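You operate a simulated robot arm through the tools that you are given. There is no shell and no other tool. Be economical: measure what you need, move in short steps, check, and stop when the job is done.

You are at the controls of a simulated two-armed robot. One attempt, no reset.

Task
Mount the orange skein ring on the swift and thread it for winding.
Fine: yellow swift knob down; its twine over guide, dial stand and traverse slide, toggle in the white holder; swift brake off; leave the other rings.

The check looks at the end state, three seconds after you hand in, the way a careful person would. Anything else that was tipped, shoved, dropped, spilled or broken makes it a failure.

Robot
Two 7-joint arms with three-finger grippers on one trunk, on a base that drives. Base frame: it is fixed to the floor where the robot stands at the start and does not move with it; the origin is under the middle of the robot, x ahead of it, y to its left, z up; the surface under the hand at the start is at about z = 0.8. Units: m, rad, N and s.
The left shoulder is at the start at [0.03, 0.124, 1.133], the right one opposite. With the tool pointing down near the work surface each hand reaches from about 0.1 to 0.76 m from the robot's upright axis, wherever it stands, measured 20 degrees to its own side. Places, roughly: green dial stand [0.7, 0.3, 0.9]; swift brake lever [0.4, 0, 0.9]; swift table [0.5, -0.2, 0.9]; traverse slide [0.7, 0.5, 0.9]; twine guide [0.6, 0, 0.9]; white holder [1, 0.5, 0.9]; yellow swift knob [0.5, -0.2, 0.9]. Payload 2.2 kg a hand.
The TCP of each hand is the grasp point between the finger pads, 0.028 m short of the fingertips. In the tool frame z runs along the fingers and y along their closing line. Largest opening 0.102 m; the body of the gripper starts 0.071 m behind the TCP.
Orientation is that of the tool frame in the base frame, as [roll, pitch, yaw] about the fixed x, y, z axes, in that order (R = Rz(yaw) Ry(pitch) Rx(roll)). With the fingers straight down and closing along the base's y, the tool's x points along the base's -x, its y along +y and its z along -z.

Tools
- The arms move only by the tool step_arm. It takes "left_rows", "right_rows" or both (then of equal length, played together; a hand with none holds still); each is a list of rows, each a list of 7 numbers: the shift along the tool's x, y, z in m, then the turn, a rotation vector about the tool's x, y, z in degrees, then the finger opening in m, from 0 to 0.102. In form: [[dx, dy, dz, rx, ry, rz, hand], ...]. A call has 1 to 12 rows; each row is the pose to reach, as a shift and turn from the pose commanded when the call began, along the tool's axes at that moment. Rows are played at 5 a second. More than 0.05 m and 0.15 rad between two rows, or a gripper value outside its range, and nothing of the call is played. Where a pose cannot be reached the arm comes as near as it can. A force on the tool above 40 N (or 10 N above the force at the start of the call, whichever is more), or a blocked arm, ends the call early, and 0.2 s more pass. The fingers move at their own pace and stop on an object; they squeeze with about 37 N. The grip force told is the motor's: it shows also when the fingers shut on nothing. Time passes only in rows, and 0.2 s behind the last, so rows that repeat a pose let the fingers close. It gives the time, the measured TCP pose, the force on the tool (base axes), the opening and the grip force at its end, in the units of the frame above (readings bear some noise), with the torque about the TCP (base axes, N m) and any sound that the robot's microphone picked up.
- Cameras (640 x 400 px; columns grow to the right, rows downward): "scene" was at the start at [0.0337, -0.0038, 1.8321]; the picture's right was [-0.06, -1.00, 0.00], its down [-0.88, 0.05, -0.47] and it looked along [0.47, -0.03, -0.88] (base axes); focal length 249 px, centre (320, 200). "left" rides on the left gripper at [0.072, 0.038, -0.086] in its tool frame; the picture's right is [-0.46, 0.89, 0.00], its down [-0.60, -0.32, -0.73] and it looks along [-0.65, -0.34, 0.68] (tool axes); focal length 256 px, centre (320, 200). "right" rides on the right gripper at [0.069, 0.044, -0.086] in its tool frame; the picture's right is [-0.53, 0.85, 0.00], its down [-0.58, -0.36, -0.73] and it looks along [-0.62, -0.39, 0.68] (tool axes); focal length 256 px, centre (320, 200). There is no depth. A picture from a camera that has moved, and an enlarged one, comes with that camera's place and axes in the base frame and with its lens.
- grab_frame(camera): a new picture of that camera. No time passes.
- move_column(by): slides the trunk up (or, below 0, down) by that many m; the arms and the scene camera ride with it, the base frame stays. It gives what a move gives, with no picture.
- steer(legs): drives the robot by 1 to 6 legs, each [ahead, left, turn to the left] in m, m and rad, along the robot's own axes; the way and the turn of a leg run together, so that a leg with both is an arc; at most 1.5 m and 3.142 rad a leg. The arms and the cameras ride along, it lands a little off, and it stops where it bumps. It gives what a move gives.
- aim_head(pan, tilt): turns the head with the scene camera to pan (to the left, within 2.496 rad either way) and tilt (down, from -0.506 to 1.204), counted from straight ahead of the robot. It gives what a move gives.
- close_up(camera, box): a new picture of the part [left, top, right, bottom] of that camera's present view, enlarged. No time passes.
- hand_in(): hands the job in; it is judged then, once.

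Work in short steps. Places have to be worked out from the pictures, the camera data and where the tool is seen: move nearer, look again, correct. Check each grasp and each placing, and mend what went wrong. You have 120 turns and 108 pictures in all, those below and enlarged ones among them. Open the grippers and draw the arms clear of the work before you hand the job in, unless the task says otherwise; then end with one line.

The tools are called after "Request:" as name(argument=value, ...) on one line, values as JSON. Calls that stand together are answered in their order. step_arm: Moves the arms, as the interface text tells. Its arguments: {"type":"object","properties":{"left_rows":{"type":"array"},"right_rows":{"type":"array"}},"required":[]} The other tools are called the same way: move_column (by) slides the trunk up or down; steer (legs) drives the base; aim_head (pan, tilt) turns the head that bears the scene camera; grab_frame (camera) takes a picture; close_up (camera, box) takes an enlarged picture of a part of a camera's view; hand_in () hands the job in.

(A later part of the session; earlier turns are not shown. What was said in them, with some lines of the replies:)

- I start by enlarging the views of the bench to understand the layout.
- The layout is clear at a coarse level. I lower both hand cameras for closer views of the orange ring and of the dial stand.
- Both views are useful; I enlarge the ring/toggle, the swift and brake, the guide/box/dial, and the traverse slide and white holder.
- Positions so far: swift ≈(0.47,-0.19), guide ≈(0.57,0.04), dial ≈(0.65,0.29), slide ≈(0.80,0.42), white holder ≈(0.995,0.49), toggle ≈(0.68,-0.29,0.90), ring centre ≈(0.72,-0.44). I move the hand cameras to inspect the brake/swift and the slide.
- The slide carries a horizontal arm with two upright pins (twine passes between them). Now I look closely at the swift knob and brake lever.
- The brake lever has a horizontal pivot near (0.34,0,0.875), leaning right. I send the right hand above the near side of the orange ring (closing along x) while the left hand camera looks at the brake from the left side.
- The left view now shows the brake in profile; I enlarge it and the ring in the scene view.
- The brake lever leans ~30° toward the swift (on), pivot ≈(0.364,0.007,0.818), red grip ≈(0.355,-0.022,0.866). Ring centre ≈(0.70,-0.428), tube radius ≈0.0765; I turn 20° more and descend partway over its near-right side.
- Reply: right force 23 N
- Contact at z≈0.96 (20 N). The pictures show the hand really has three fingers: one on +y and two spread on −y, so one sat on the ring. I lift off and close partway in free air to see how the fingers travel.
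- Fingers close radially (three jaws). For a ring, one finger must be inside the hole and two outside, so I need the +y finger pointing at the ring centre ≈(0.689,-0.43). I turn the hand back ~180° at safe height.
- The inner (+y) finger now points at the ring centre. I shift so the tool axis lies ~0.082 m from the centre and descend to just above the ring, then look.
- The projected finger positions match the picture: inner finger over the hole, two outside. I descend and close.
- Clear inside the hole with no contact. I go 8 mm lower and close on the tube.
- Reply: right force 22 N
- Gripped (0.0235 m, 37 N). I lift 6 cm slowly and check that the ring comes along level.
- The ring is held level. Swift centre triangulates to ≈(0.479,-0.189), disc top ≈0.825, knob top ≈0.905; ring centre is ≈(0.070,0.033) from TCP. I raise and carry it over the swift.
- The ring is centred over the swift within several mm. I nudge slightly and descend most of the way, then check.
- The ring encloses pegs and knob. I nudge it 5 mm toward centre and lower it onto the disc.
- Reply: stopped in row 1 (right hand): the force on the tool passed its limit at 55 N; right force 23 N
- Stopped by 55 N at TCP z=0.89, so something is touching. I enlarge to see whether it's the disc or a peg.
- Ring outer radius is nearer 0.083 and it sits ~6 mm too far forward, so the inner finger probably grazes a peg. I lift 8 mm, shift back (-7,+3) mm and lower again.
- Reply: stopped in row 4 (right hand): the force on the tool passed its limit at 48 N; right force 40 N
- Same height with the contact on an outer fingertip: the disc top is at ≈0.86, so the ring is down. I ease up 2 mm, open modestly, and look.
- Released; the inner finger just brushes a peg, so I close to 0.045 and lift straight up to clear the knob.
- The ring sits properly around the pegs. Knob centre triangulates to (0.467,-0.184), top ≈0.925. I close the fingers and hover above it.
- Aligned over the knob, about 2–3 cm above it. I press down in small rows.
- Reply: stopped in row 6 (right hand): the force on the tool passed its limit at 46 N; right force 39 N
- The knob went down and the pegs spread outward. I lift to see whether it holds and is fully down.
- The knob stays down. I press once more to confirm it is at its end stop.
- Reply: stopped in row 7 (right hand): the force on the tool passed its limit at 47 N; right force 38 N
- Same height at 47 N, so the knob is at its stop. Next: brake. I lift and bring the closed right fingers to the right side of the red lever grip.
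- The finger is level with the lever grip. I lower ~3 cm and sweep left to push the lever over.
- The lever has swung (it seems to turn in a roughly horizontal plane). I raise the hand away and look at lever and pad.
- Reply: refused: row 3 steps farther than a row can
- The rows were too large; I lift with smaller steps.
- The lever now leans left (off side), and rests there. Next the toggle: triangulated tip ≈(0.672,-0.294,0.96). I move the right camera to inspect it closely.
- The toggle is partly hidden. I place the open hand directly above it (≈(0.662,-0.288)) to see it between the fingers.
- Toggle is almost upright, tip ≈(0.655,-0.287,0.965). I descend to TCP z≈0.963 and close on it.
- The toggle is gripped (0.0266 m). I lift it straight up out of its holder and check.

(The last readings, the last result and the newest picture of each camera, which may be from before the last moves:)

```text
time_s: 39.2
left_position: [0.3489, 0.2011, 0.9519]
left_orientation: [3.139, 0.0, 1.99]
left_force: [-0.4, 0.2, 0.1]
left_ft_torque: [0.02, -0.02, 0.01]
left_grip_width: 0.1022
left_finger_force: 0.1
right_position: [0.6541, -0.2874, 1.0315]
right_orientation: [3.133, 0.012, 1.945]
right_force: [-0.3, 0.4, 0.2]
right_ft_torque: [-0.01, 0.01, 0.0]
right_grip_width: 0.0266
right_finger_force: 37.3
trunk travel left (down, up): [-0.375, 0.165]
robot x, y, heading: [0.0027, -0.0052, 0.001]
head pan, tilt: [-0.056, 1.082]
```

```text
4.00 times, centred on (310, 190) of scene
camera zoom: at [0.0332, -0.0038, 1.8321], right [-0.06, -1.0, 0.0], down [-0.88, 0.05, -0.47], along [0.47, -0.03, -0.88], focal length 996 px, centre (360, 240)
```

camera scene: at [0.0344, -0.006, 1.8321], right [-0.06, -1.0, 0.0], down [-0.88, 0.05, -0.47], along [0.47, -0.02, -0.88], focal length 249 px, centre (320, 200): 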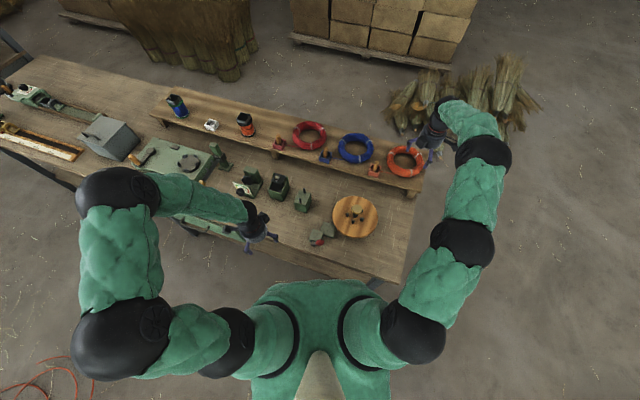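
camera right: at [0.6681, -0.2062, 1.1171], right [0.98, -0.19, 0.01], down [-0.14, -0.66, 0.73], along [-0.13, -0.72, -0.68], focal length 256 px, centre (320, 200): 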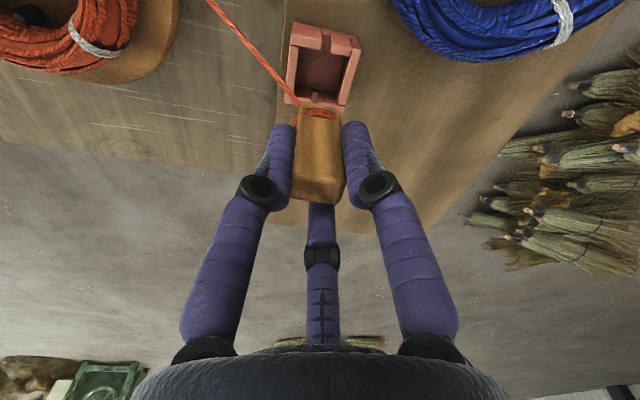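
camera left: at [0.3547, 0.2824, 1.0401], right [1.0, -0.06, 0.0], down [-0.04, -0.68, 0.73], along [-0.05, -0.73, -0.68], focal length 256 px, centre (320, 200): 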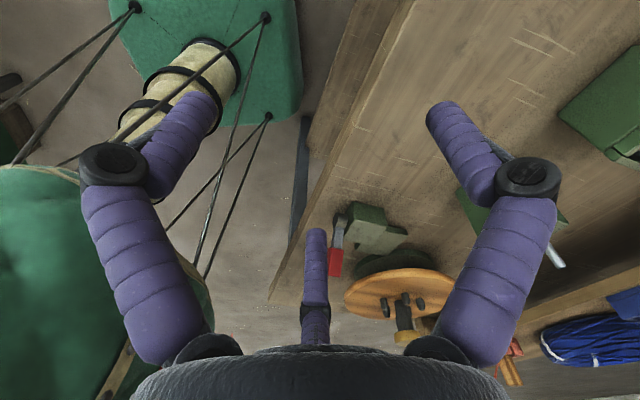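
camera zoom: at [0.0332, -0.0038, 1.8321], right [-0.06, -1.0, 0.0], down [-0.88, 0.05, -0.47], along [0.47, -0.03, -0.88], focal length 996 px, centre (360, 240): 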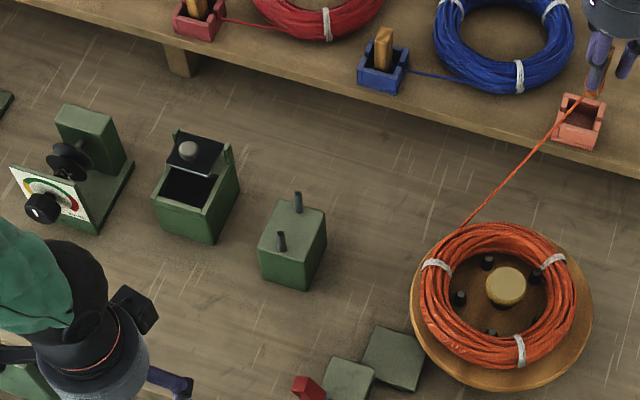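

The toggle is out, twine tied near its lower end (~0.065 below TCP). I carry it to beyond the guide at height, aligned with the gap between pins (≈(0.541,0.037)), and clear the left arm away.

Request:
step_arm(right_rows=[[0.02, 0.003, -0.02, 0, 0, 0, 0.005], [0.065, 0.008, -0.02, 0, 0, 0, 0.005], [0.11, 0.014, -0.02, 0, 0, 0, 0.005], [0.155, 0.02, -0.02, 0, 0, 0, 0.005], [0.2, 0.025, -0.02, 0, 0, 0, 0.005], [0.245, 0.031, -0.02, 0, 0, 0, 0.005], [0.29, 0.037, -0.02, 0, 0, 0, 0.005], [0.335, 0.042, -0.02, 0, 0, 0, 0.005], [0.38, 0.048, -0.02, 0, 0, 0, 0.005], [0.4066, 0.0513, -0.02, 0, 0, 0, 0.005]], left_rows=[[0.022, 0.005, -0.02, 0, 0, 0, 0.1], [0.043, 0.011, -0.04, 0, 0, 0, 0.1], [0.065, 0.016, -0.06, 0, 0, 0, 0.1], [0.087, 0.021, -0.08, 0, 0, 0, 0.1], [0.108, 0.026, -0.1, 0, 0, 0, 0.1], [0.13, 0.032, -0.12, 0, 0, 0, 0.1], [0.152, 0.037, -0.14, 0, 0, 0, 0.1], [0.174, 0.042, -0.16, 0, 0, 0, 0.1], [0.195, 0.048, -0.18, 0, 0, 0, 0.1], [0.217, 0.053, -0.2, 0, 0, 0, 0.1]])

Request:
close_up(camera="scene", box=[230, 140, 390, 240])

Request:
grab_frame(camera="right")

```text
time_s: 41.4
left_position: [0.3105, 0.4184, 1.1517]
left_orientation: [3.141, 0.001, 1.989]
left_force: [-0.1, -0.5, 0.3]
left_ft_torque: [0.02, 0.0, -0.01]
left_grip_width: 0.0999
left_finger_force: 0.0
right_position: [0.5549, 0.1092, 1.0449]
right_orientation: [3.131, 0.012, 1.943]
right_force: [-0.2, 0.3, -1.1]
right_ft_torque: [0.03, 0.0, -0.01]
right_grip_width: 0.0271
right_finger_force: 37.5
trunk travel left (down, up): [-0.375, 0.165]
robot x, y, heading: [-0.0034, -0.0004, 0.002]
head pan, tilt: [-0.056, 1.082]
```

```text
4.00 times, centred on (310, 190) of scene
camera zoom: at [0.0326, -0.0032, 1.8322], right [-0.06, -1.0, 0.0], down [-0.88, 0.05, -0.47], along [0.47, -0.03, -0.88], focal length 996 px, centre (360, 240)
```

zoom: 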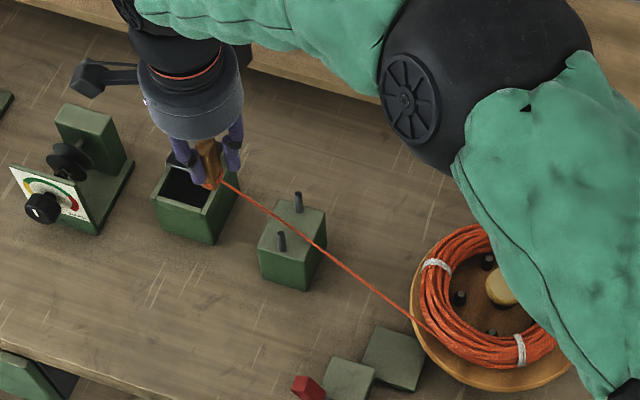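

```text
32 pictures are left
camera right: at [0.5688, 0.1915, 1.1314], right [0.98, -0.19, 0.02], down [-0.14, -0.66, 0.73], along [-0.13, -0.72, -0.68], focal length 256 px, centre (320, 200)
```

right: 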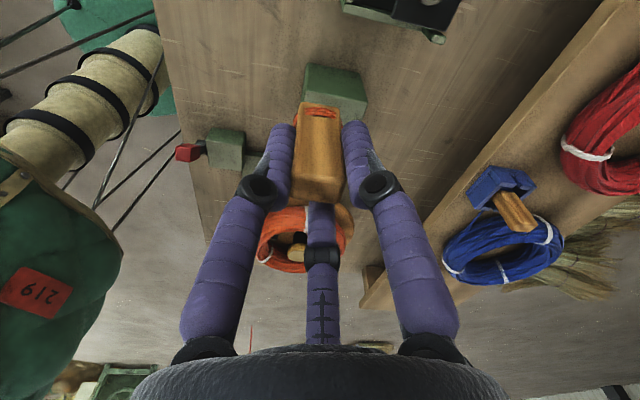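

The twine line currently passes on the near side of the near pin. Tangent geometry says the toggle should be at ≈(0.597,0.105); I shift there and lower to lay the twine between the pins.

Request:
step_arm(right_rows=[[-0.01, 0.019, 0, 0, 0, 0, 0.005], [-0.019, 0.0376, 0, 0, 0, 0, 0.005], [-0.019, 0.0376, 0.025, 0, 0, 0, 0.005], [-0.019, 0.0376, 0.045, 0, 0, 0, 0.005]])

Request:
close_up(camera="scene", box=[260, 160, 350, 230])

```text
time_s: 42.4
left_position: [0.3105, 0.419, 1.1525]
left_orientation: [3.141, 0.0, 1.99]
left_force: [-0.2, -0.3, -0.5]
left_ft_torque: [0.03, -0.03, -0.03]
left_grip_width: 0.1
left_finger_force: 0.0
right_position: [0.5978, 0.1071, 1.0019]
right_orientation: [3.132, 0.012, 1.944]
right_force: [-0.1, 0.5, -0.3]
right_ft_torque: [-0.01, 0.01, -0.02]
right_grip_width: 0.0272
right_finger_force: 36.8
trunk travel left (down, up): [-0.375, 0.165]
robot x, y, heading: [-0.0007, -0.0022, -0.002]
head pan, tilt: [-0.056, 1.082]
```

```text
5.71 times, centred on (305, 195) of scene
camera zoom: at [0.0339, -0.0036, 1.8321], right [-0.06, -1.0, 0.0], down [-0.88, 0.05, -0.47], along [0.47, -0.03, -0.88], focal length 1422 px, centre (406, 229)
```

zoom: 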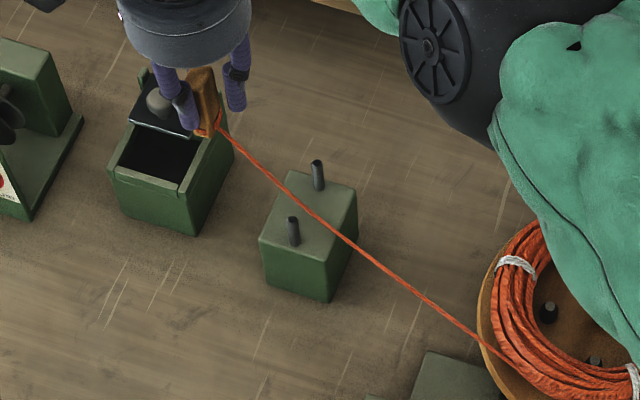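

The twine lies between the guide pins. I move the toggle a bit on past the box flap at low height, then drive parallel to the bench to carry it past the dial stand.

Request:
step_arm(right_rows=[[0.018, 0.02, -0.004, 0, 0, 0, 0.005], [0.037, 0.038, -0.008, 0, 0, 0, 0.005]])

Request:
steer(legs=[[0.07, 0.2, 0]])

Request:
grab_frame(camera="scene")

Request:
grab_frame(camera="right")

```text
time_s: 43.0
left_position: [0.3095, 0.4186, 1.1514]
left_orientation: [-3.142, -0.001, 1.989]
left_force: [-0.6, -0.5, 0.3]
left_ft_torque: [-0.02, -0.01, 0.01]
left_grip_width: 0.1001
left_finger_force: 0.0
right_position: [0.6173, 0.1547, 1.0117]
right_orientation: [3.133, 0.012, 1.944]
right_force: [-0.4, 0.0, 0.0]
right_ft_torque: [0.01, 0.02, 0.01]
right_grip_width: 0.0271
right_finger_force: 37.3
trunk travel left (down, up): [-0.375, 0.165]
robot x, y, heading: [-0.0002, 0.0011, -0.0]
head pan, tilt: [-0.056, 1.082]
```

```text
time_s: 44.7
left_position: [0.3838, 0.6194, 1.1515]
left_orientation: [-3.141, 0.001, 1.981]
left_force: [1.0, -0.3, -0.3]
left_ft_torque: [-0.06, 0.0, 0.01]
left_grip_width: 0.1001
left_finger_force: 0.0
right_position: [0.6899, 0.3523, 1.0111]
right_orientation: [3.133, 0.012, 1.935]
right_force: [0.2, 0.1, -0.6]
right_ft_torque: [-0.01, 0.01, -0.02]
right_grip_width: 0.0272
right_finger_force: 37.0
trunk travel left (down, up): [-0.375, 0.165]
robot x, y, heading: [0.0721, 0.2015, -0.012]
head pan, tilt: [-0.056, 1.082]
```

```text
30 pictures are left
camera scene: at [0.1038, 0.2001, 1.8321], right [-0.06, -1.0, 0.0], down [-0.88, 0.06, -0.47], along [0.47, -0.03, -0.88], focal length 249 px, centre (320, 200)
```

scene: 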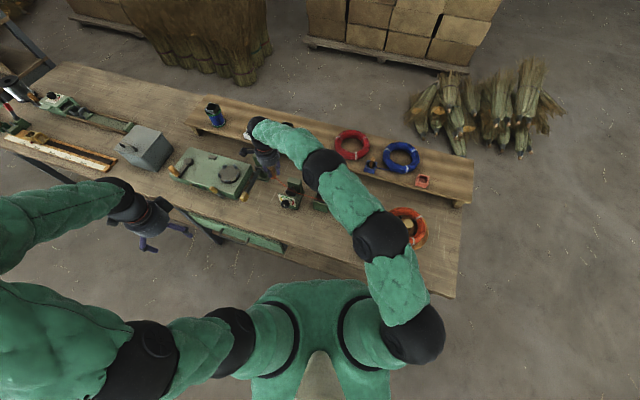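

```text
29 pictures are left
camera right: at [0.7043, 0.4343, 1.0965], right [0.98, -0.2, 0.01], down [-0.14, -0.66, 0.74], along [-0.14, -0.72, -0.68], focal length 256 px, centre (320, 200)
```

right: 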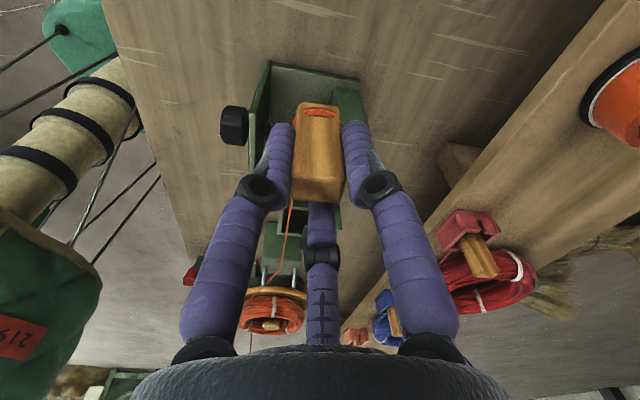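

The twine still threads the guide pins; the dial stand is right behind the toggle. I enlarge both views to locate the disc groove.

Request:
close_up(camera="scene", box=[240, 130, 340, 220])

Request:
close_up(camera="right", box=[200, 50, 400, 290])

```text
4.44 times, centred on (290, 175) of scene
camera zoom: at [0.1038, 0.2001, 1.8321], right [-0.06, -1.0, 0.0], down [-0.88, 0.06, -0.47], along [0.47, -0.03, -0.88], focal length 1106 px, centre (453, 311)
```

zoom: 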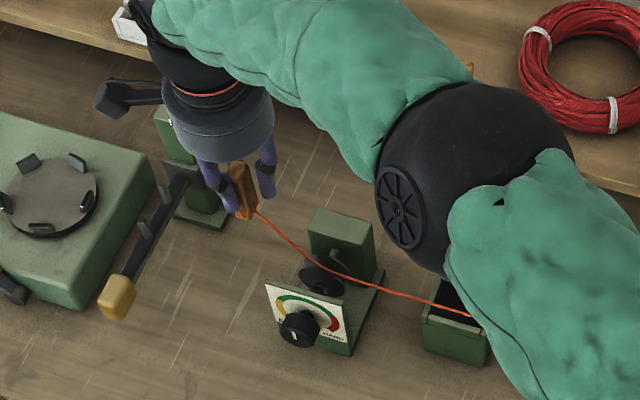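

```text
1.67 times, centred on (300, 170) of right
camera zoom: at [0.7043, 0.4343, 1.0965], right [0.98, -0.2, 0.01], down [-0.14, -0.66, 0.74], along [-0.14, -0.72, -0.68], focal length 427 px, centre (353, 250)
```

zoom: 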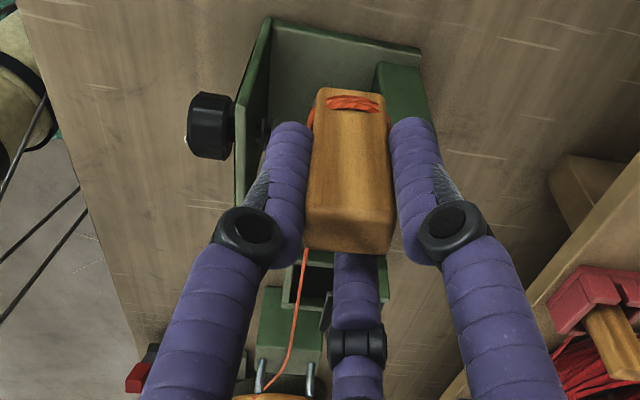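

The twine bends right at the discs—perhaps already in the groove. I zoom in further.

Request:
close_up(camera="scene", box=[295, 172, 335, 202])

```text
13.33 times, centred on (315, 187) of scene
camera zoom: at [0.1038, 0.2001, 1.8321], right [-0.06, -1.0, 0.0], down [-0.88, 0.06, -0.47], along [0.47, -0.03, -0.88], focal length 3319 px, centre (387, 373)
```

zoom: 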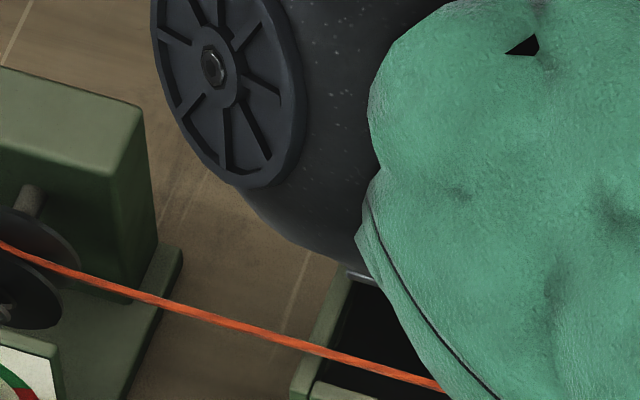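

I centre the zoom on the discs.

Request:
close_up(camera="scene", box=[276, 172, 306, 196])

```text
16.00 times, centred on (291, 184) of scene
camera zoom: at [0.1038, 0.2001, 1.8321], right [-0.06, -1.0, 0.0], down [-0.88, 0.06, -0.47], along [0.47, -0.03, -0.88], focal length 3983 px, centre (784, 456)
```

zoom: 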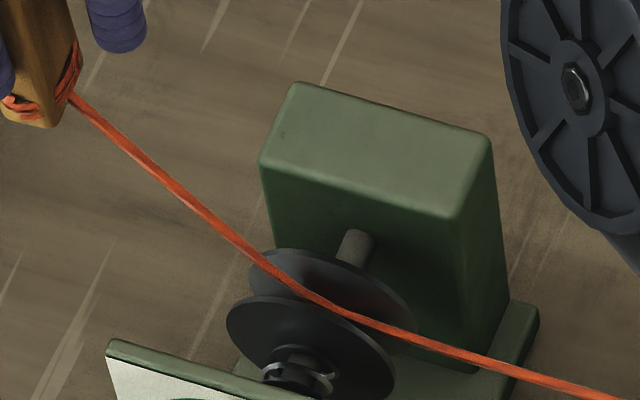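

The twine appears to drop between the two discs and bends there. I lower the toggle 5 cm to seat it in the groove and look again.

Request:
step_arm(right_rows=[[0, 0.004, 0.02, 0, 0, 0, 0.005], [0, 0.006, 0.04, 0, 0, 0, 0.005], [0, 0.006, 0.055, 0, 0, 0, 0.005]])

Request:
close_up(camera="scene", box=[261, 165, 311, 200])

```text
time_s: 45.5
left_position: [0.3832, 0.6183, 1.1513]
left_orientation: [3.141, 0.001, 1.981]
left_force: [0.6, 0.2, 0.3]
left_ft_torque: [-0.02, 0.0, 0.02]
left_grip_width: 0.0999
left_finger_force: 0.0
right_position: [0.6969, 0.3539, 0.9554]
right_orientation: [3.132, 0.011, 1.935]
right_force: [-0.2, -1.1, 0.1]
right_ft_torque: [-0.02, 0.01, -0.02]
right_grip_width: 0.0267
right_finger_force: 37.2
trunk travel left (down, up): [-0.375, 0.165]
robot x, y, heading: [0.0657, 0.203, -0.009]
head pan, tilt: [-0.056, 1.082]
```

```text
11.43 times, centred on (286, 182) of scene
camera zoom: at [0.1038, 0.1986, 1.8321], right [-0.06, -1.0, 0.0], down [-0.88, 0.06, -0.47], along [0.47, -0.03, -0.88], focal length 2845 px, centre (709, 400)
```

zoom: 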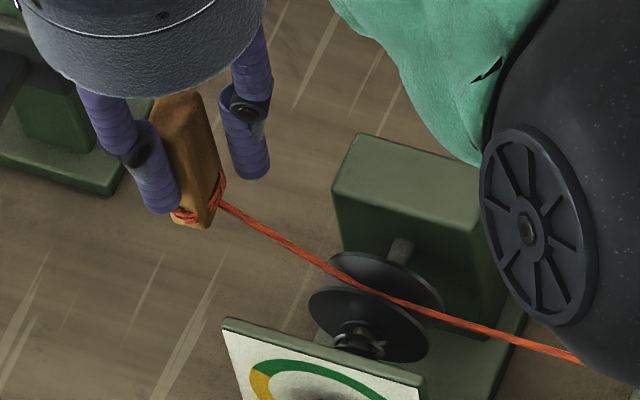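

The twine now runs straight through the disc groove. Slide pins are at ≈(0.712,0.468) and (0.757,0.450), tops ≈0.914. I raise the toggle just enough to hop over the arm and drive it past, aiming the twine at the gap.

Request:
step_arm(right_rows=[[0, 0, -0.015, 0, 0, 0, 0.005], [0, 0, -0.03, 0, 0, 0, 0.005], [0, 0, -0.042, 0, 0, 0, 0.005]])

Request:
steer(legs=[[0.06, 0.16, 0.01]])

Request:
close_up(camera="scene", box=[230, 130, 330, 210])

Request:
grab_frame(camera="right")

```text
time_s: 46.3
left_position: [0.3841, 0.6196, 1.1503]
left_orientation: [3.14, -0.001, 1.981]
left_force: [-0.5, -0.6, -0.1]
left_ft_torque: [0.02, -0.02, -0.01]
left_grip_width: 0.1003
left_finger_force: 0.0
right_position: [0.6961, 0.3536, 0.9979]
right_orientation: [3.134, 0.012, 1.934]
right_force: [0.3, 0.5, -1.0]
right_ft_torque: [0.0, 0.02, 0.01]
right_grip_width: 0.0267
right_finger_force: 36.6
trunk travel left (down, up): [-0.375, 0.165]
robot x, y, heading: [0.0702, 0.1994, -0.008]
head pan, tilt: [-0.056, 1.082]
```

```text
time_s: 47.7
left_position: [0.4385, 0.7844, 1.1506]
left_orientation: [-3.139, 0.0, 1.992]
left_force: [0.7, 0.4, 0.7]
left_ft_torque: [-0.02, 0.01, -0.03]
left_grip_width: 0.1001
left_finger_force: 0.1
right_position: [0.7533, 0.5238, 0.9961]
right_orientation: [3.133, 0.012, 1.945]
right_force: [0.6, -0.6, -0.1]
right_ft_torque: [-0.03, 0.03, 0.01]
right_grip_width: 0.0269
right_finger_force: 36.4
trunk travel left (down, up): [-0.375, 0.165]
robot x, y, heading: [0.1302, 0.3674, -0.002]
head pan, tilt: [-0.056, 1.082]
```

```text
5.00 times, centred on (280, 170) of scene
camera zoom: at [0.1633, 0.3625, 1.8321], right [-0.05, -1.0, 0.0], down [-0.88, 0.05, -0.47], along [0.47, -0.03, -0.88], focal length 1245 px, centre (520, 350)
```

zoom: 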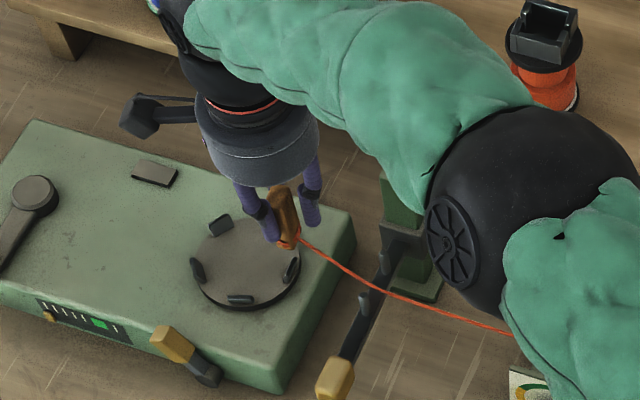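

```text
22 pictures are left
camera right: at [0.7672, 0.605, 1.0825], right [0.98, -0.19, 0.01], down [-0.14, -0.66, 0.74], along [-0.13, -0.72, -0.68], focal length 256 px, centre (320, 200)
```

right: 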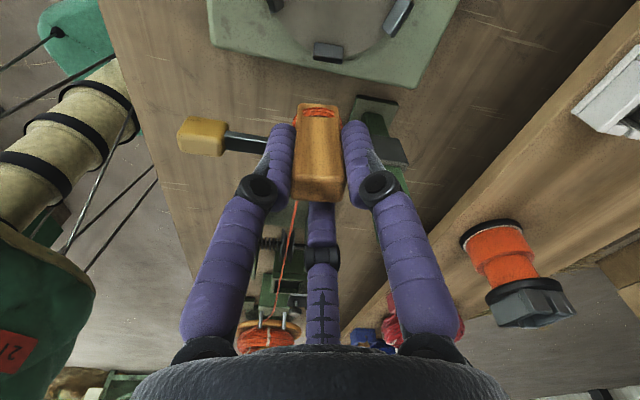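

The twine seems to cross the slide arm between its pins. I lower the toggle slightly (keeping above the machine) and zoom in there.

Request:
step_arm(right_rows=[[-0.008, 0.004, 0.01, 0, 0, 0, 0.005], [-0.014, 0.008, 0.018, 0, 0, 0, 0.005]])

Request:
close_up(camera="scene", box=[268, 170, 318, 205])

```text
time_s: 48.3
left_position: [0.4374, 0.7842, 1.1513]
left_orientation: [-3.141, 0.0, 1.99]
left_force: [0.1, 0.3, -0.3]
left_ft_torque: [-0.01, 0.0, -0.01]
left_grip_width: 0.1
left_finger_force: 0.2
right_position: [0.7667, 0.5114, 0.9792]
right_orientation: [3.133, 0.012, 1.945]
right_force: [0.5, 0.2, -0.5]
right_ft_torque: [0.02, 0.02, -0.05]
right_grip_width: 0.0269
right_finger_force: 36.6
trunk travel left (down, up): [-0.375, 0.165]
robot x, y, heading: [0.1284, 0.3642, -0.005]
head pan, tilt: [-0.056, 1.082]
```

```text
11.43 times, centred on (293, 188) of scene
camera zoom: at [0.1632, 0.3617, 1.8321], right [-0.05, -1.0, 0.0], down [-0.88, 0.05, -0.47], along [0.47, -0.03, -0.88], focal length 2845 px, centre (629, 343)
```

zoom: 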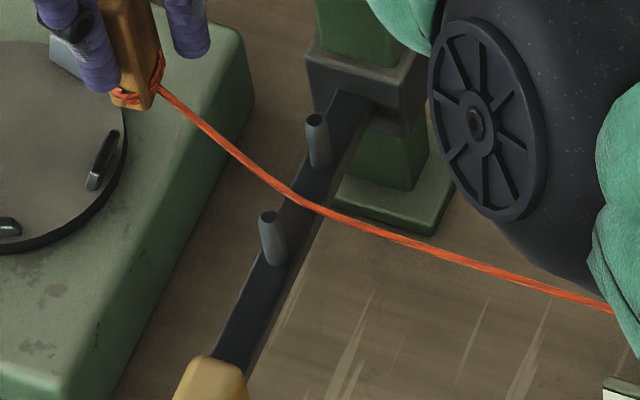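

The twine lies in the slide's gap. Now I drive in an arc (left, forward, turning right ~0.35 rad in two parts) so the toggle travels nearly straight toward the white holder at (0.995,0.49).

Request:
steer(legs=[[0.05, 0.118, -0.175]])

```text
time_s: 49.6
left_position: [0.5696, 0.8363, 1.1514]
left_orientation: [-3.141, 0.001, 1.808]
left_force: [0.5, -0.1, -0.3]
left_ft_torque: [0.0, 0.0, -0.01]
left_grip_width: 0.1
left_finger_force: 0.1
right_position: [0.8444, 0.5089, 0.9783]
right_orientation: [3.133, 0.013, 1.764]
right_force: [1.3, 0.3, -1.5]
right_ft_torque: [-0.02, 0.01, 0.0]
right_grip_width: 0.0267
right_finger_force: 37.0
trunk travel left (down, up): [-0.375, 0.165]
robot x, y, heading: [0.1886, 0.4751, -0.176]
head pan, tilt: [-0.056, 1.082]
```

The arc behaves as modelled. I raise 8 mm for shelf clearance and drive the second half, then look.

Request:
step_arm(right_rows=[[0, 0, -0.008, 0, 0, 0, 0.005]])

Request:
steer(legs=[[0.05, 0.118, -0.175]])

Request:
grab_frame(camera="scene")

Request:
grab_frame(camera="right")

```text
time_s: 50.0
left_position: [0.5692, 0.8355, 1.1519]
left_orientation: [-3.141, 0.0, 1.811]
left_force: [-0.3, 0.0, 0.0]
left_ft_torque: [0.0, -0.02, 0.0]
left_grip_width: 0.1
left_finger_force: 0.0
right_position: [0.8416, 0.5084, 0.9875]
right_orientation: [3.131, 0.012, 1.764]
right_force: [0.4, -0.8, -0.3]
right_ft_torque: [-0.01, -0.02, -0.02]
right_grip_width: 0.0268
right_finger_force: 37.2
trunk travel left (down, up): [-0.375, 0.165]
robot x, y, heading: [0.189, 0.4777, -0.178]
head pan, tilt: [-0.056, 1.082]
```

```text
time_s: 51.3
left_position: [0.7067, 0.865, 1.1519]
left_orientation: [-3.141, 0.0, 1.627]
left_force: [1.3, 0.5, -0.1]
left_ft_torque: [-0.02, 0.05, -0.03]
left_grip_width: 0.1002
left_finger_force: 0.1
right_position: [0.9168, 0.4936, 0.9857]
right_orientation: [3.132, 0.012, 1.58]
right_force: [-0.8, 0.5, -1.1]
right_ft_torque: [-0.01, 0.06, -0.02]
right_grip_width: 0.0269
right_finger_force: 37.0
trunk travel left (down, up): [-0.375, 0.165]
robot x, y, heading: [0.2693, 0.5833, -0.368]
head pan, tilt: [-0.056, 1.082]
```

```text
20 pictures are left
camera scene: at [0.3001, 0.5684, 1.8321], right [-0.41, -0.91, 0.0], down [-0.81, 0.36, -0.47], along [0.43, -0.19, -0.88], focal length 249 px, centre (320, 200)
```

scene: 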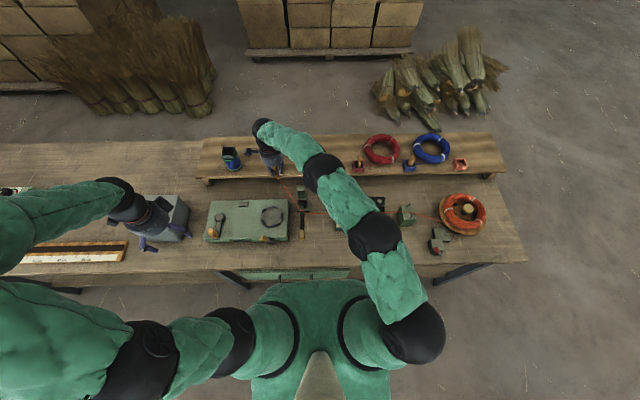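

```text
19 pictures are left
camera right: at [0.9588, 0.5657, 1.0717], right [0.85, -0.53, 0.01], down [-0.37, -0.57, 0.74], along [-0.38, -0.63, -0.68], focal length 256 px, centre (320, 200)
```

right: 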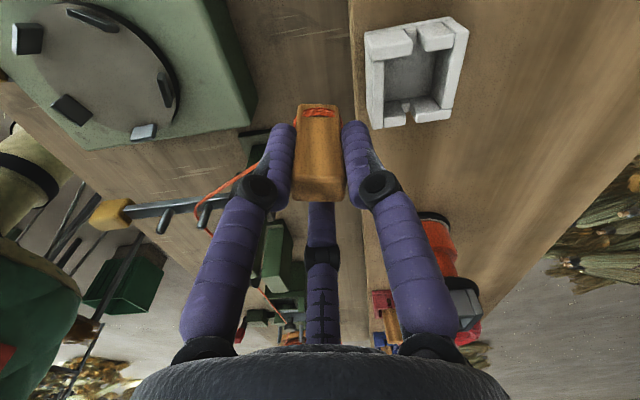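

The white holder centre is ≈(0.977,0.481), slots along the bench. Before going on I check the twine at the slide pins.

Request:
close_up(camera="right", box=[130, 130, 290, 260])

Request:
close_up(camera="scene", box=[265, 165, 365, 240])

```text
3.08 times, centred on (210, 195) of right
camera zoom: at [0.9588, 0.5657, 1.0717], right [0.85, -0.53, 0.01], down [-0.37, -0.57, 0.74], along [-0.38, -0.63, -0.68], focal length 788 px, centre (658, 215)
```

zoom: 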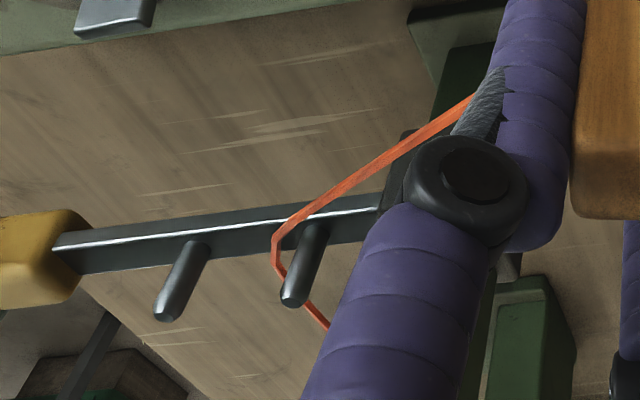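

```text
5.33 times, centred on (315, 202) of scene
camera zoom: at [0.3001, 0.5684, 1.8321], right [-0.41, -0.91, 0.0], down [-0.81, 0.36, -0.47], along [0.43, -0.19, -0.88], focal length 1328 px, centre (347, 187)
```

zoom: 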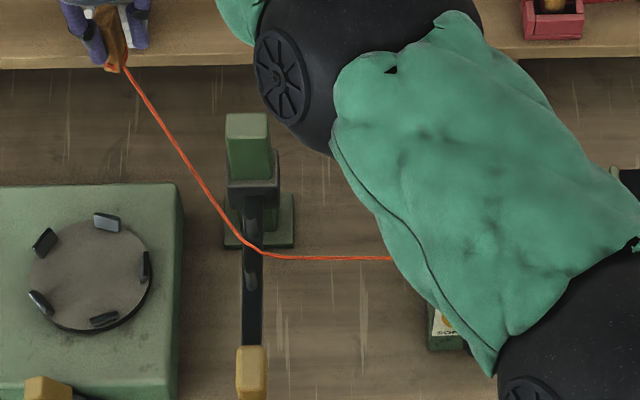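

The twine wraps the far pin correctly, between the pins. I raise slightly, turn the toggle 21° to match the holder, and drive 4 cm ahead.

Request:
step_arm(right_rows=[[0, 0, -0.01, 0, 0, -7, 0.005], [0, 0, -0.02, 0, 0, -14, 0.005], [0, 0, -0.025, 0, 0, -21, 0.005]])

Request:
steer(legs=[[0.04, 0, 0]])

Request:
grab_frame(camera="right")

```text
time_s: 52.1
left_position: [0.7061, 0.8641, 1.1521]
left_orientation: [3.141, 0.0, 1.628]
left_force: [-0.5, 0.1, 0.3]
left_ft_torque: [0.01, -0.01, 0.0]
left_grip_width: 0.0999
left_finger_force: 0.0
right_position: [0.9162, 0.4941, 1.0119]
right_orientation: [3.136, 0.014, 1.951]
right_force: [0.1, -0.6, -0.1]
right_ft_torque: [0.0, 0.0, -0.04]
right_grip_width: 0.0267
right_finger_force: 37.0
trunk travel left (down, up): [-0.375, 0.165]
robot x, y, heading: [0.2731, 0.5795, -0.363]
head pan, tilt: [-0.056, 1.082]
```

```text
time_s: 53.0
left_position: [0.7442, 0.8511, 1.1516]
left_orientation: [-3.139, -0.001, 1.626]
left_force: [-0.2, -0.8, 0.9]
left_ft_torque: [0.0, 0.04, -0.03]
left_grip_width: 0.1001
left_finger_force: 0.1
right_position: [0.9537, 0.4807, 1.0107]
right_orientation: [3.138, 0.013, 1.948]
right_force: [0.6, 0.0, -0.2]
right_ft_torque: [0.03, 0.02, 0.05]
right_grip_width: 0.0266
right_finger_force: 37.1
trunk travel left (down, up): [-0.375, 0.165]
robot x, y, heading: [0.3054, 0.5722, -0.357]
head pan, tilt: [-0.056, 1.082]
```

```text
16 pictures are left
camera right: at [0.9675, 0.5627, 1.096], right [0.98, -0.19, 0.01], down [-0.13, -0.66, 0.74], along [-0.13, -0.73, -0.67], focal length 256 px, centre (320, 200)
```

right: 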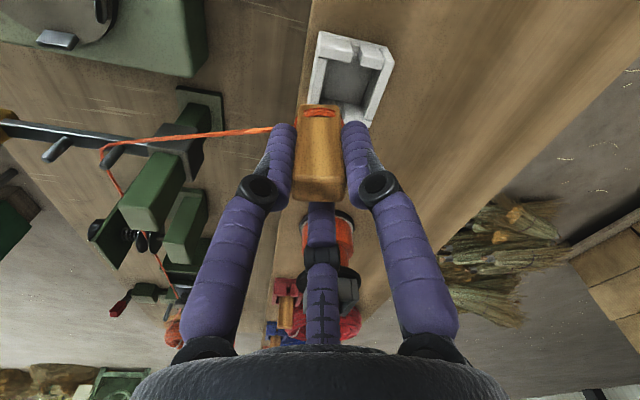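

A clear view of the full twine run. I enlarge the holder to get its pocket centre precisely.

Request:
close_up(camera="right", box=[280, 15, 420, 125])

```text
3.64 times, centred on (350, 70) of right
camera zoom: at [0.9675, 0.5627, 1.096], right [0.98, -0.19, 0.01], down [-0.13, -0.66, 0.74], along [-0.13, -0.73, -0.67], focal length 931 px, centre (211, 673)
```

zoom: 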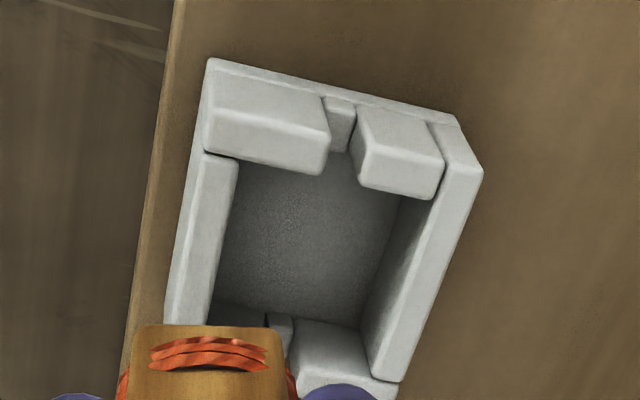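

Pocket centre is ≈(0.9725,0.479). I shift the toggle over it and re-check before lowering.

Request:
step_arm(right_rows=[[-0.004, 0.008, 0, 0, 0, 0, 0.005], [-0.0085, 0.0169, 0, 0, 0, 0, 0.005], [-0.0085, 0.0169, 0.01, 0, 0, 0, 0.005]])

Request:
close_up(camera="right", box=[250, 15, 390, 125])

```text
time_s: 53.8
left_position: [0.7418, 0.8514, 1.1514]
left_orientation: [3.141, -0.001, 1.628]
left_force: [-0.1, 0.7, -0.4]
left_ft_torque: [-0.02, -0.02, 0.0]
left_grip_width: 0.1005
left_finger_force: 0.0
right_position: [0.9723, 0.4793, 1.0004]
right_orientation: [3.139, 0.015, 1.947]
right_force: [0.5, 0.0, 0.8]
right_ft_torque: [-0.01, 0.02, 0.01]
right_grip_width: 0.0265
right_finger_force: 36.9
trunk travel left (down, up): [-0.375, 0.165]
robot x, y, heading: [0.3067, 0.5706, -0.363]
head pan, tilt: [-0.056, 1.082]
```

```text
3.64 times, centred on (320, 70) of right
camera zoom: at [0.9859, 0.5612, 1.086], right [0.98, -0.19, 0.01], down [-0.13, -0.66, 0.74], along [-0.13, -0.73, -0.67], focal length 931 px, centre (320, 673)
```

zoom: 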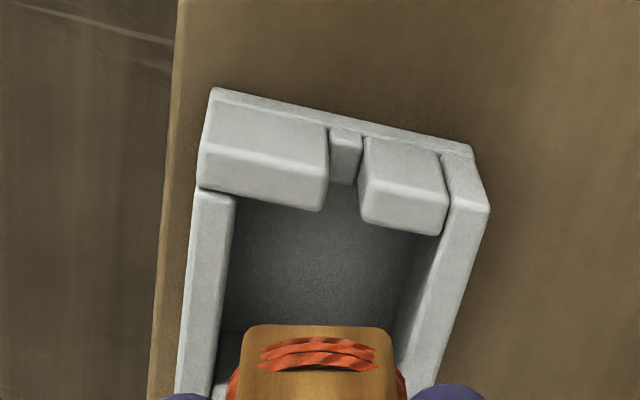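

The toggle is centred within 1–2 mm but turned ~12° relative to the pocket. I rotate it 12°, nudge −1.7 mm, and look again just above the rim.

Request:
step_arm(right_rows=[[0, -0.001, 0, 0, 0, 6, 0.005], [0, -0.0017, 0, 0, 0, 12, 0.005], [0, -0.0017, 0.003, 0, 0, 12, 0.005]])

Request:
close_up(camera="right", box=[250, 25, 390, 135])

```text
time_s: 54.6
left_position: [0.7426, 0.8518, 1.152]
left_orientation: [-3.141, 0.0, 1.628]
left_force: [-0.3, 0.3, -0.4]
left_ft_torque: [0.02, -0.02, -0.02]
left_grip_width: 0.1003
left_finger_force: 0.0
right_position: [0.9709, 0.4786, 0.997]
right_orientation: [3.135, 0.014, 1.736]
right_force: [-0.2, 0.2, -0.3]
right_ft_torque: [-0.01, 0.02, -0.04]
right_grip_width: 0.0262
right_finger_force: 37.0
trunk travel left (down, up): [-0.375, 0.165]
robot x, y, heading: [0.3059, 0.5717, -0.363]
head pan, tilt: [-0.056, 1.082]
```

```text
3.64 times, centred on (320, 80) of right
camera zoom: at [1.0014, 0.5552, 1.0828], right [0.92, -0.39, 0.01], down [-0.27, -0.62, 0.74], along [-0.28, -0.68, -0.68], focal length 931 px, centre (320, 636)
```

zoom: 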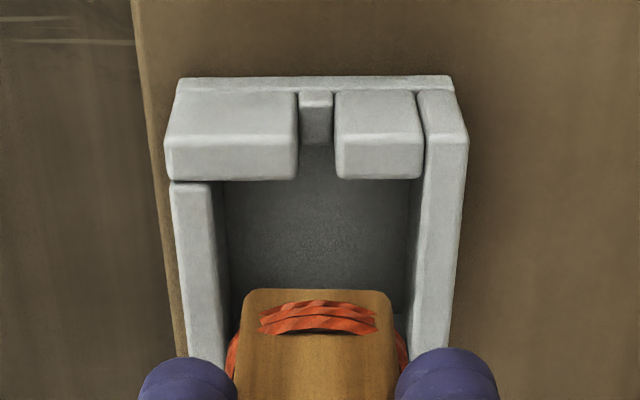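

Aligned and centred now. I lower the toggle into the pocket.

Request:
step_arm(right_rows=[[0, 0, 0.008, 0, 0, 0, 0.005], [0, 0, 0.016, 0, 0, 0, 0.005], [0, 0, 0.023, 0, 0, 0, 0.005], [0, 0, 0.029, 0, 0, 0, 0.005], [0, 0, 0.033, 0, 0, 0, 0.005]])

Request:
grab_frame(camera="right")

```text
time_s: 55.8
left_position: [0.7428, 0.8515, 1.1533]
left_orientation: [3.139, 0.0, 1.629]
left_force: [-1.0, -0.3, 0.5]
left_ft_torque: [0.02, 0.0, 0.01]
left_grip_width: 0.0998
left_finger_force: 0.0
right_position: [0.9705, 0.4787, 0.9665]
right_orientation: [3.132, 0.014, 1.739]
right_force: [0.3, -0.3, -0.6]
right_ft_torque: [-0.01, -0.01, 0.0]
right_grip_width: 0.0267
right_finger_force: 36.4
trunk travel left (down, up): [-0.375, 0.165]
robot x, y, heading: [0.3053, 0.5676, -0.361]
head pan, tilt: [-0.056, 1.082]
```

```text
12 pictures are left
camera right: at [1.0014, 0.5558, 1.0514], right [0.92, -0.39, 0.01], down [-0.27, -0.62, 0.74], along [-0.28, -0.68, -0.68], focal length 256 px, centre (320, 200)
```

right: 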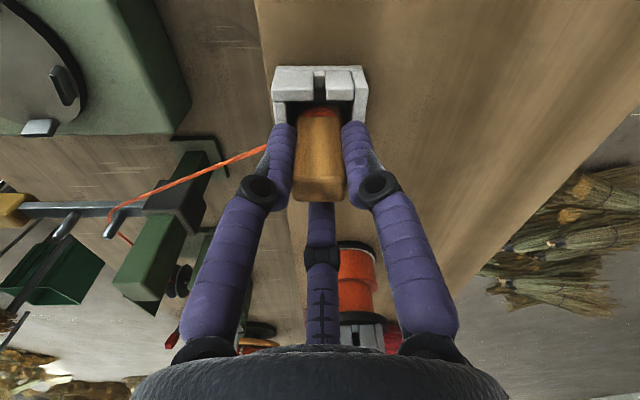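

The toggle is inside with no contact force. I lower 4 mm more, open the fingers, and look before withdrawing.

Request:
step_arm(right_rows=[[0, 0, 0.004, 0, 0, 0, 0.005], [0, 0, 0.004, 0, 0, 0, 0.02], [0, 0, 0.004, 0, 0, 0, 0.04], [0, 0, 0.004, 0, 0, 0, 0.06], [0, 0, 0.004, 0, 0, 0, 0.075], [0, 0, 0.004, 0, 0, 0, 0.075]])

Request:
grab_frame(camera="right")

```text
time_s: 57.2
left_position: [0.7435, 0.851, 1.1522]
left_orientation: [-3.141, 0.001, 1.626]
left_force: [0.9, 0.2, 0.0]
left_ft_torque: [-0.01, 0.01, -0.01]
left_grip_width: 0.1002
left_finger_force: 0.0
right_position: [0.9712, 0.4797, 0.962]
right_orientation: [3.133, 0.012, 1.736]
right_force: [-0.4, 0.2, 0.3]
right_ft_torque: [-0.04, -0.02, 0.02]
right_grip_width: 0.0751
right_finger_force: 0.1
trunk travel left (down, up): [-0.375, 0.165]
robot x, y, heading: [0.3051, 0.5678, -0.36]
head pan, tilt: [-0.056, 1.082]
```

```text
11 pictures are left
camera right: at [1.0012, 0.5561, 1.0474], right [0.92, -0.39, 0.01], down [-0.27, -0.62, 0.74], along [-0.28, -0.68, -0.68], focal length 256 px, centre (320, 200)
```

right: 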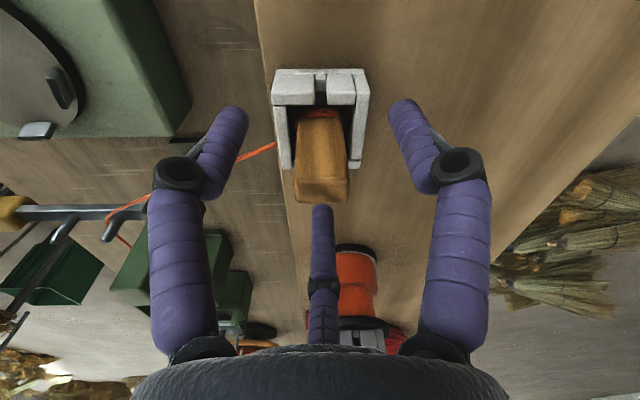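

The toggle stands in the white holder. I lift the hand straight up and check.

Request:
step_arm(right_rows=[[0, 0, -0.02, 0, 0, 0, 0.075], [0, 0, -0.05, 0, 0, 0, 0.075], [0, 0, -0.09, 0, 0, 0, 0.075], [0, 0, -0.13, 0, 0, 0, 0.075]])

Request:
close_up(camera="right", box=[0, 20, 400, 270])

```text
time_s: 58.2
left_position: [0.7428, 0.8514, 1.1522]
left_orientation: [-3.141, 0.001, 1.627]
left_force: [-0.5, 0.7, 0.8]
left_ft_torque: [0.0, -0.02, -0.01]
left_grip_width: 0.1002
left_finger_force: 0.1
right_position: [0.9667, 0.4786, 1.0944]
right_orientation: [3.138, 0.014, 1.739]
right_force: [0.0, 0.3, -0.6]
right_ft_torque: [-0.01, -0.06, -0.02]
right_grip_width: 0.075
right_finger_force: 0.1
trunk travel left (down, up): [-0.375, 0.165]
robot x, y, heading: [0.3068, 0.5695, -0.359]
head pan, tilt: [-0.056, 1.082]
```

```text
1.60 times, centred on (200, 145) of right
camera zoom: at [0.9978, 0.5567, 1.1783], right [0.92, -0.39, 0.01], down [-0.27, -0.62, 0.74], along [-0.28, -0.68, -0.68], focal length 410 px, centre (512, 288)
```

zoom: 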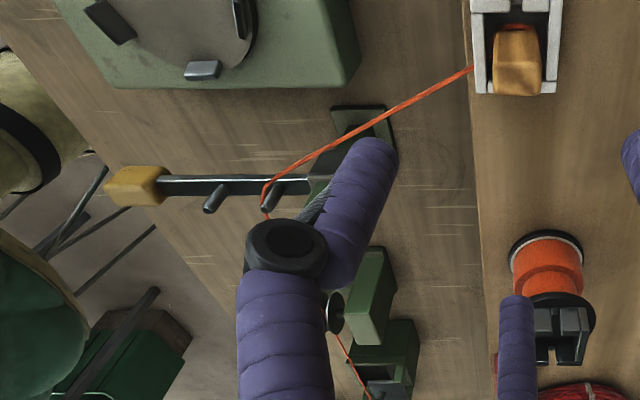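

Toggle seated, twine at the slide intact. I back the robot away along its own axis (hands high) and pull the right arm out of the view.

Request:
steer(legs=[[-0.15, 0, 0]])

Request:
step_arm(right_rows=[[-0.02, -0.04, -0.01, 0, 0, 0, 0.06], [-0.04, -0.08, -0.02, 0, 0, 0, 0.06], [-0.06, -0.12, -0.03, 0, 0, 0, 0.06], [-0.09, -0.15, -0.04, 0, 0, 0, 0.06], [-0.12, -0.18, -0.05, 0, 0, 0, 0.06], [-0.15, -0.21, -0.06, 0, 0, 0, 0.06], [-0.18, -0.24, -0.07, 0, 0, 0, 0.06], [-0.21, -0.27, -0.07, 0, 0, 0, 0.06]])

Request:
grab_frame(camera="scene")

```text
time_s: 59.5
left_position: [0.6053, 0.9016, 1.1518]
left_orientation: [-3.141, 0.0, 1.624]
left_force: [0.0, 0.3, -0.6]
left_ft_torque: [-0.02, -0.05, 0.03]
left_grip_width: 0.0997
left_finger_force: 0.1
right_position: [0.831, 0.5296, 1.0939]
right_orientation: [3.133, 0.014, 1.734]
right_force: [-1.2, -0.1, 0.5]
right_ft_torque: [0.02, -0.04, 0.0]
right_grip_width: 0.075
right_finger_force: 0.0
trunk travel left (down, up): [-0.375, 0.165]
robot x, y, heading: [0.1656, 0.62, -0.364]
head pan, tilt: [-0.056, 1.082]
```

```text
time_s: 61.3
left_position: [0.6052, 0.9016, 1.1532]
left_orientation: [-3.141, -0.001, 1.625]
left_force: [-0.9, 0.5, -0.1]
left_ft_torque: [0.0, 0.0, -0.02]
left_grip_width: 0.1
left_finger_force: 0.0
right_position: [0.5992, 0.2778, 1.1664]
right_orientation: [3.134, 0.012, 1.735]
right_force: [-1.0, 0.2, -0.4]
right_ft_torque: [0.01, 0.01, 0.03]
right_grip_width: 0.0599
right_finger_force: 0.1
trunk travel left (down, up): [-0.375, 0.165]
robot x, y, heading: [0.171, 0.6221, -0.366]
head pan, tilt: [-0.056, 1.082]
```

```text
9 pictures are left
camera scene: at [0.1968, 0.6046, 1.8321], right [-0.41, -0.91, 0.0], down [-0.81, 0.36, -0.47], along [0.43, -0.19, -0.88], focal length 249 px, centre (320, 200)
```

scene: 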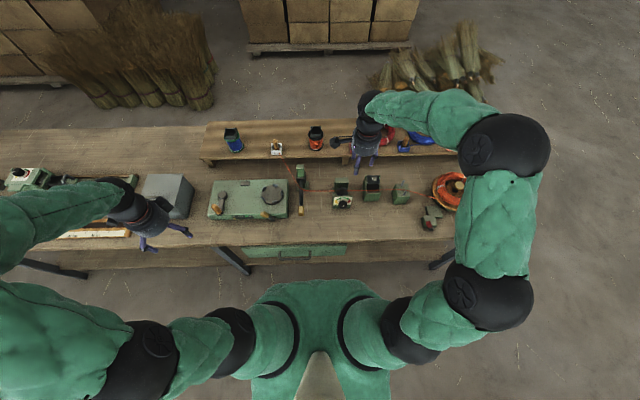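

The whole line is now visible; I enlarge the twine run in two parts.

Request:
close_up(camera="scene", box=[260, 130, 370, 220])

Request:
close_up(camera="scene", box=[360, 165, 470, 235])

```text
4.44 times, centred on (315, 175) of scene
camera zoom: at [0.1968, 0.6046, 1.8321], right [-0.41, -0.91, 0.0], down [-0.81, 0.36, -0.47], along [0.43, -0.19, -0.88], focal length 1106 px, centre (342, 311)
```

zoom: 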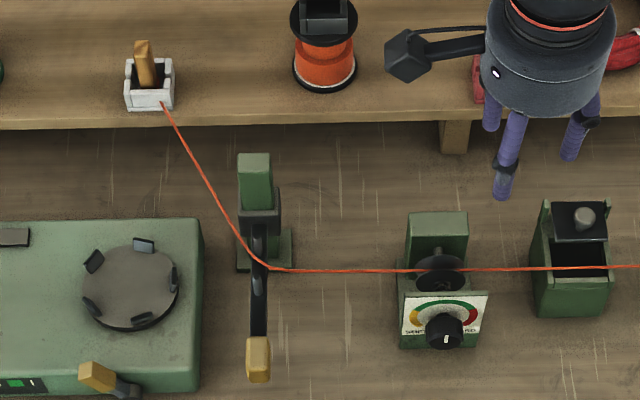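

```text
5.71 times, centred on (415, 200) of scene
camera zoom: at [0.1968, 0.6046, 1.8321], right [-0.41, -0.91, 0.0], down [-0.81, 0.36, -0.47], along [0.43, -0.19, -0.88], focal length 1422 px, centre (-223, 200)
```

zoom: 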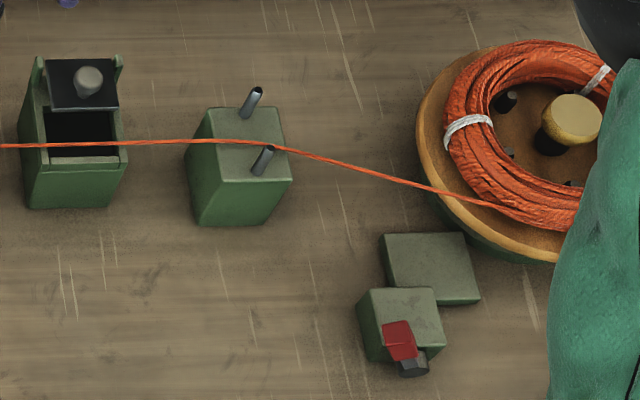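

Everything reads correctly: twine between guide pins, in the dial groove, between slide pins, toggle in the white holder, knob down, lever ~31° to the off side. I open the gripper and back off clear of the bench.

Request:
step_arm(right_rows=[[0, 0, -0.02, 0, 0, 0, 0.1], [0, 0, -0.03, 0, 0, 0, 0.1]])

Request:
steer(legs=[[-0.25, 0, 0]])

Request:
grab_frame(camera="scene")

Request:
close_up(camera="scene", box=[240, 110, 480, 230])

```text
time_s: 61.9
left_position: [0.6076, 0.9037, 1.1508]
left_orientation: [-3.14, 0.0, 1.626]
left_force: [-0.1, 0.2, 1.4]
left_ft_torque: [-0.01, 0.01, 0.0]
left_grip_width: 0.1001
left_finger_force: 0.0
right_position: [0.5999, 0.2786, 1.1962]
right_orientation: [3.133, 0.016, 1.736]
right_force: [0.0, 0.1, -0.7]
right_ft_torque: [0.0, 0.01, 0.03]
right_grip_width: 0.0999
right_finger_force: 0.1
trunk travel left (down, up): [-0.375, 0.165]
robot x, y, heading: [0.1665, 0.6195, -0.362]
head pan, tilt: [-0.056, 1.082]
```

```text
time_s: 63.8
left_position: [0.3639, 0.9962, 1.1518]
left_orientation: [-3.142, 0.0, 1.632]
left_force: [-0.2, -0.2, -0.2]
left_ft_torque: [0.02, -0.03, 0.02]
left_grip_width: 0.0997
left_finger_force: 0.1
right_position: [0.3603, 0.3735, 1.1967]
right_orientation: [3.133, 0.014, 1.742]
right_force: [0.0, 0.1, 0.1]
right_ft_torque: [-0.01, 0.0, 0.0]
right_grip_width: 0.1001
right_finger_force: 0.0
trunk travel left (down, up): [-0.375, 0.165]
robot x, y, heading: [-0.0723, 0.7163, -0.357]
head pan, tilt: [-0.056, 1.082]
```

```text
6 pictures are left
camera scene: at [-0.0438, 0.6978, 1.8322], right [-0.4, -0.92, 0.0], down [-0.81, 0.35, -0.47], along [0.43, -0.19, -0.88], focal length 249 px, centre (320, 200)
```

scene: 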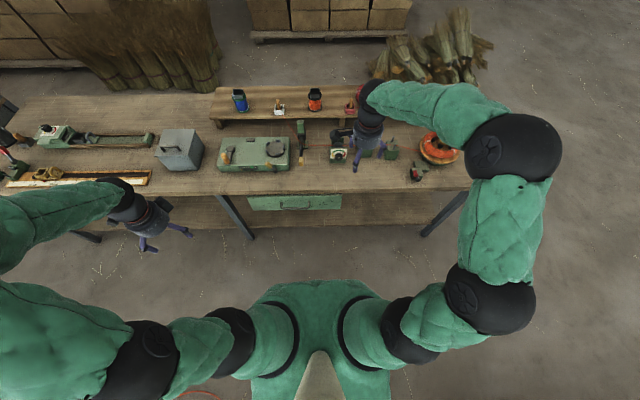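

```text
2.67 times, centred on (360, 170) of scene
camera zoom: at [-0.0438, 0.6978, 1.8322], right [-0.4, -0.92, 0.0], down [-0.81, 0.35, -0.47], along [0.43, -0.19, -0.88], focal length 664 px, centre (213, 280)
```

zoom: 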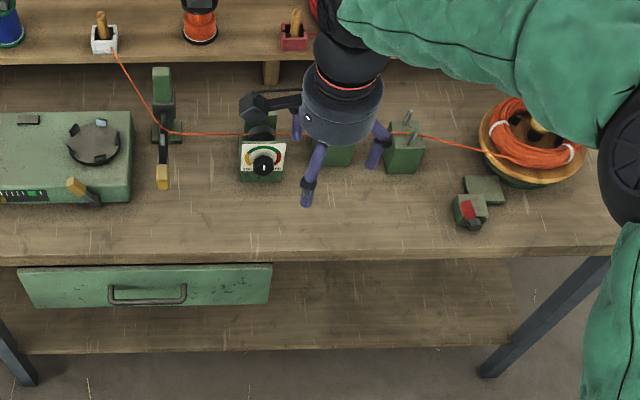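

All is in place and the arms are clear of the bench, grippers open; I hand in.

Request:
hand_in()

```text
The job is handed in.
```

I mounted the orange ring on the swift and handed the job in. The knob is pressed to its stop, the brake lever is thrown to what I judged to be off, and the twine runs over the guide, dial stand and traverse slide to the toggle in the white holder. I read "off" from the lever's throw and did not test that the swift turns freely.
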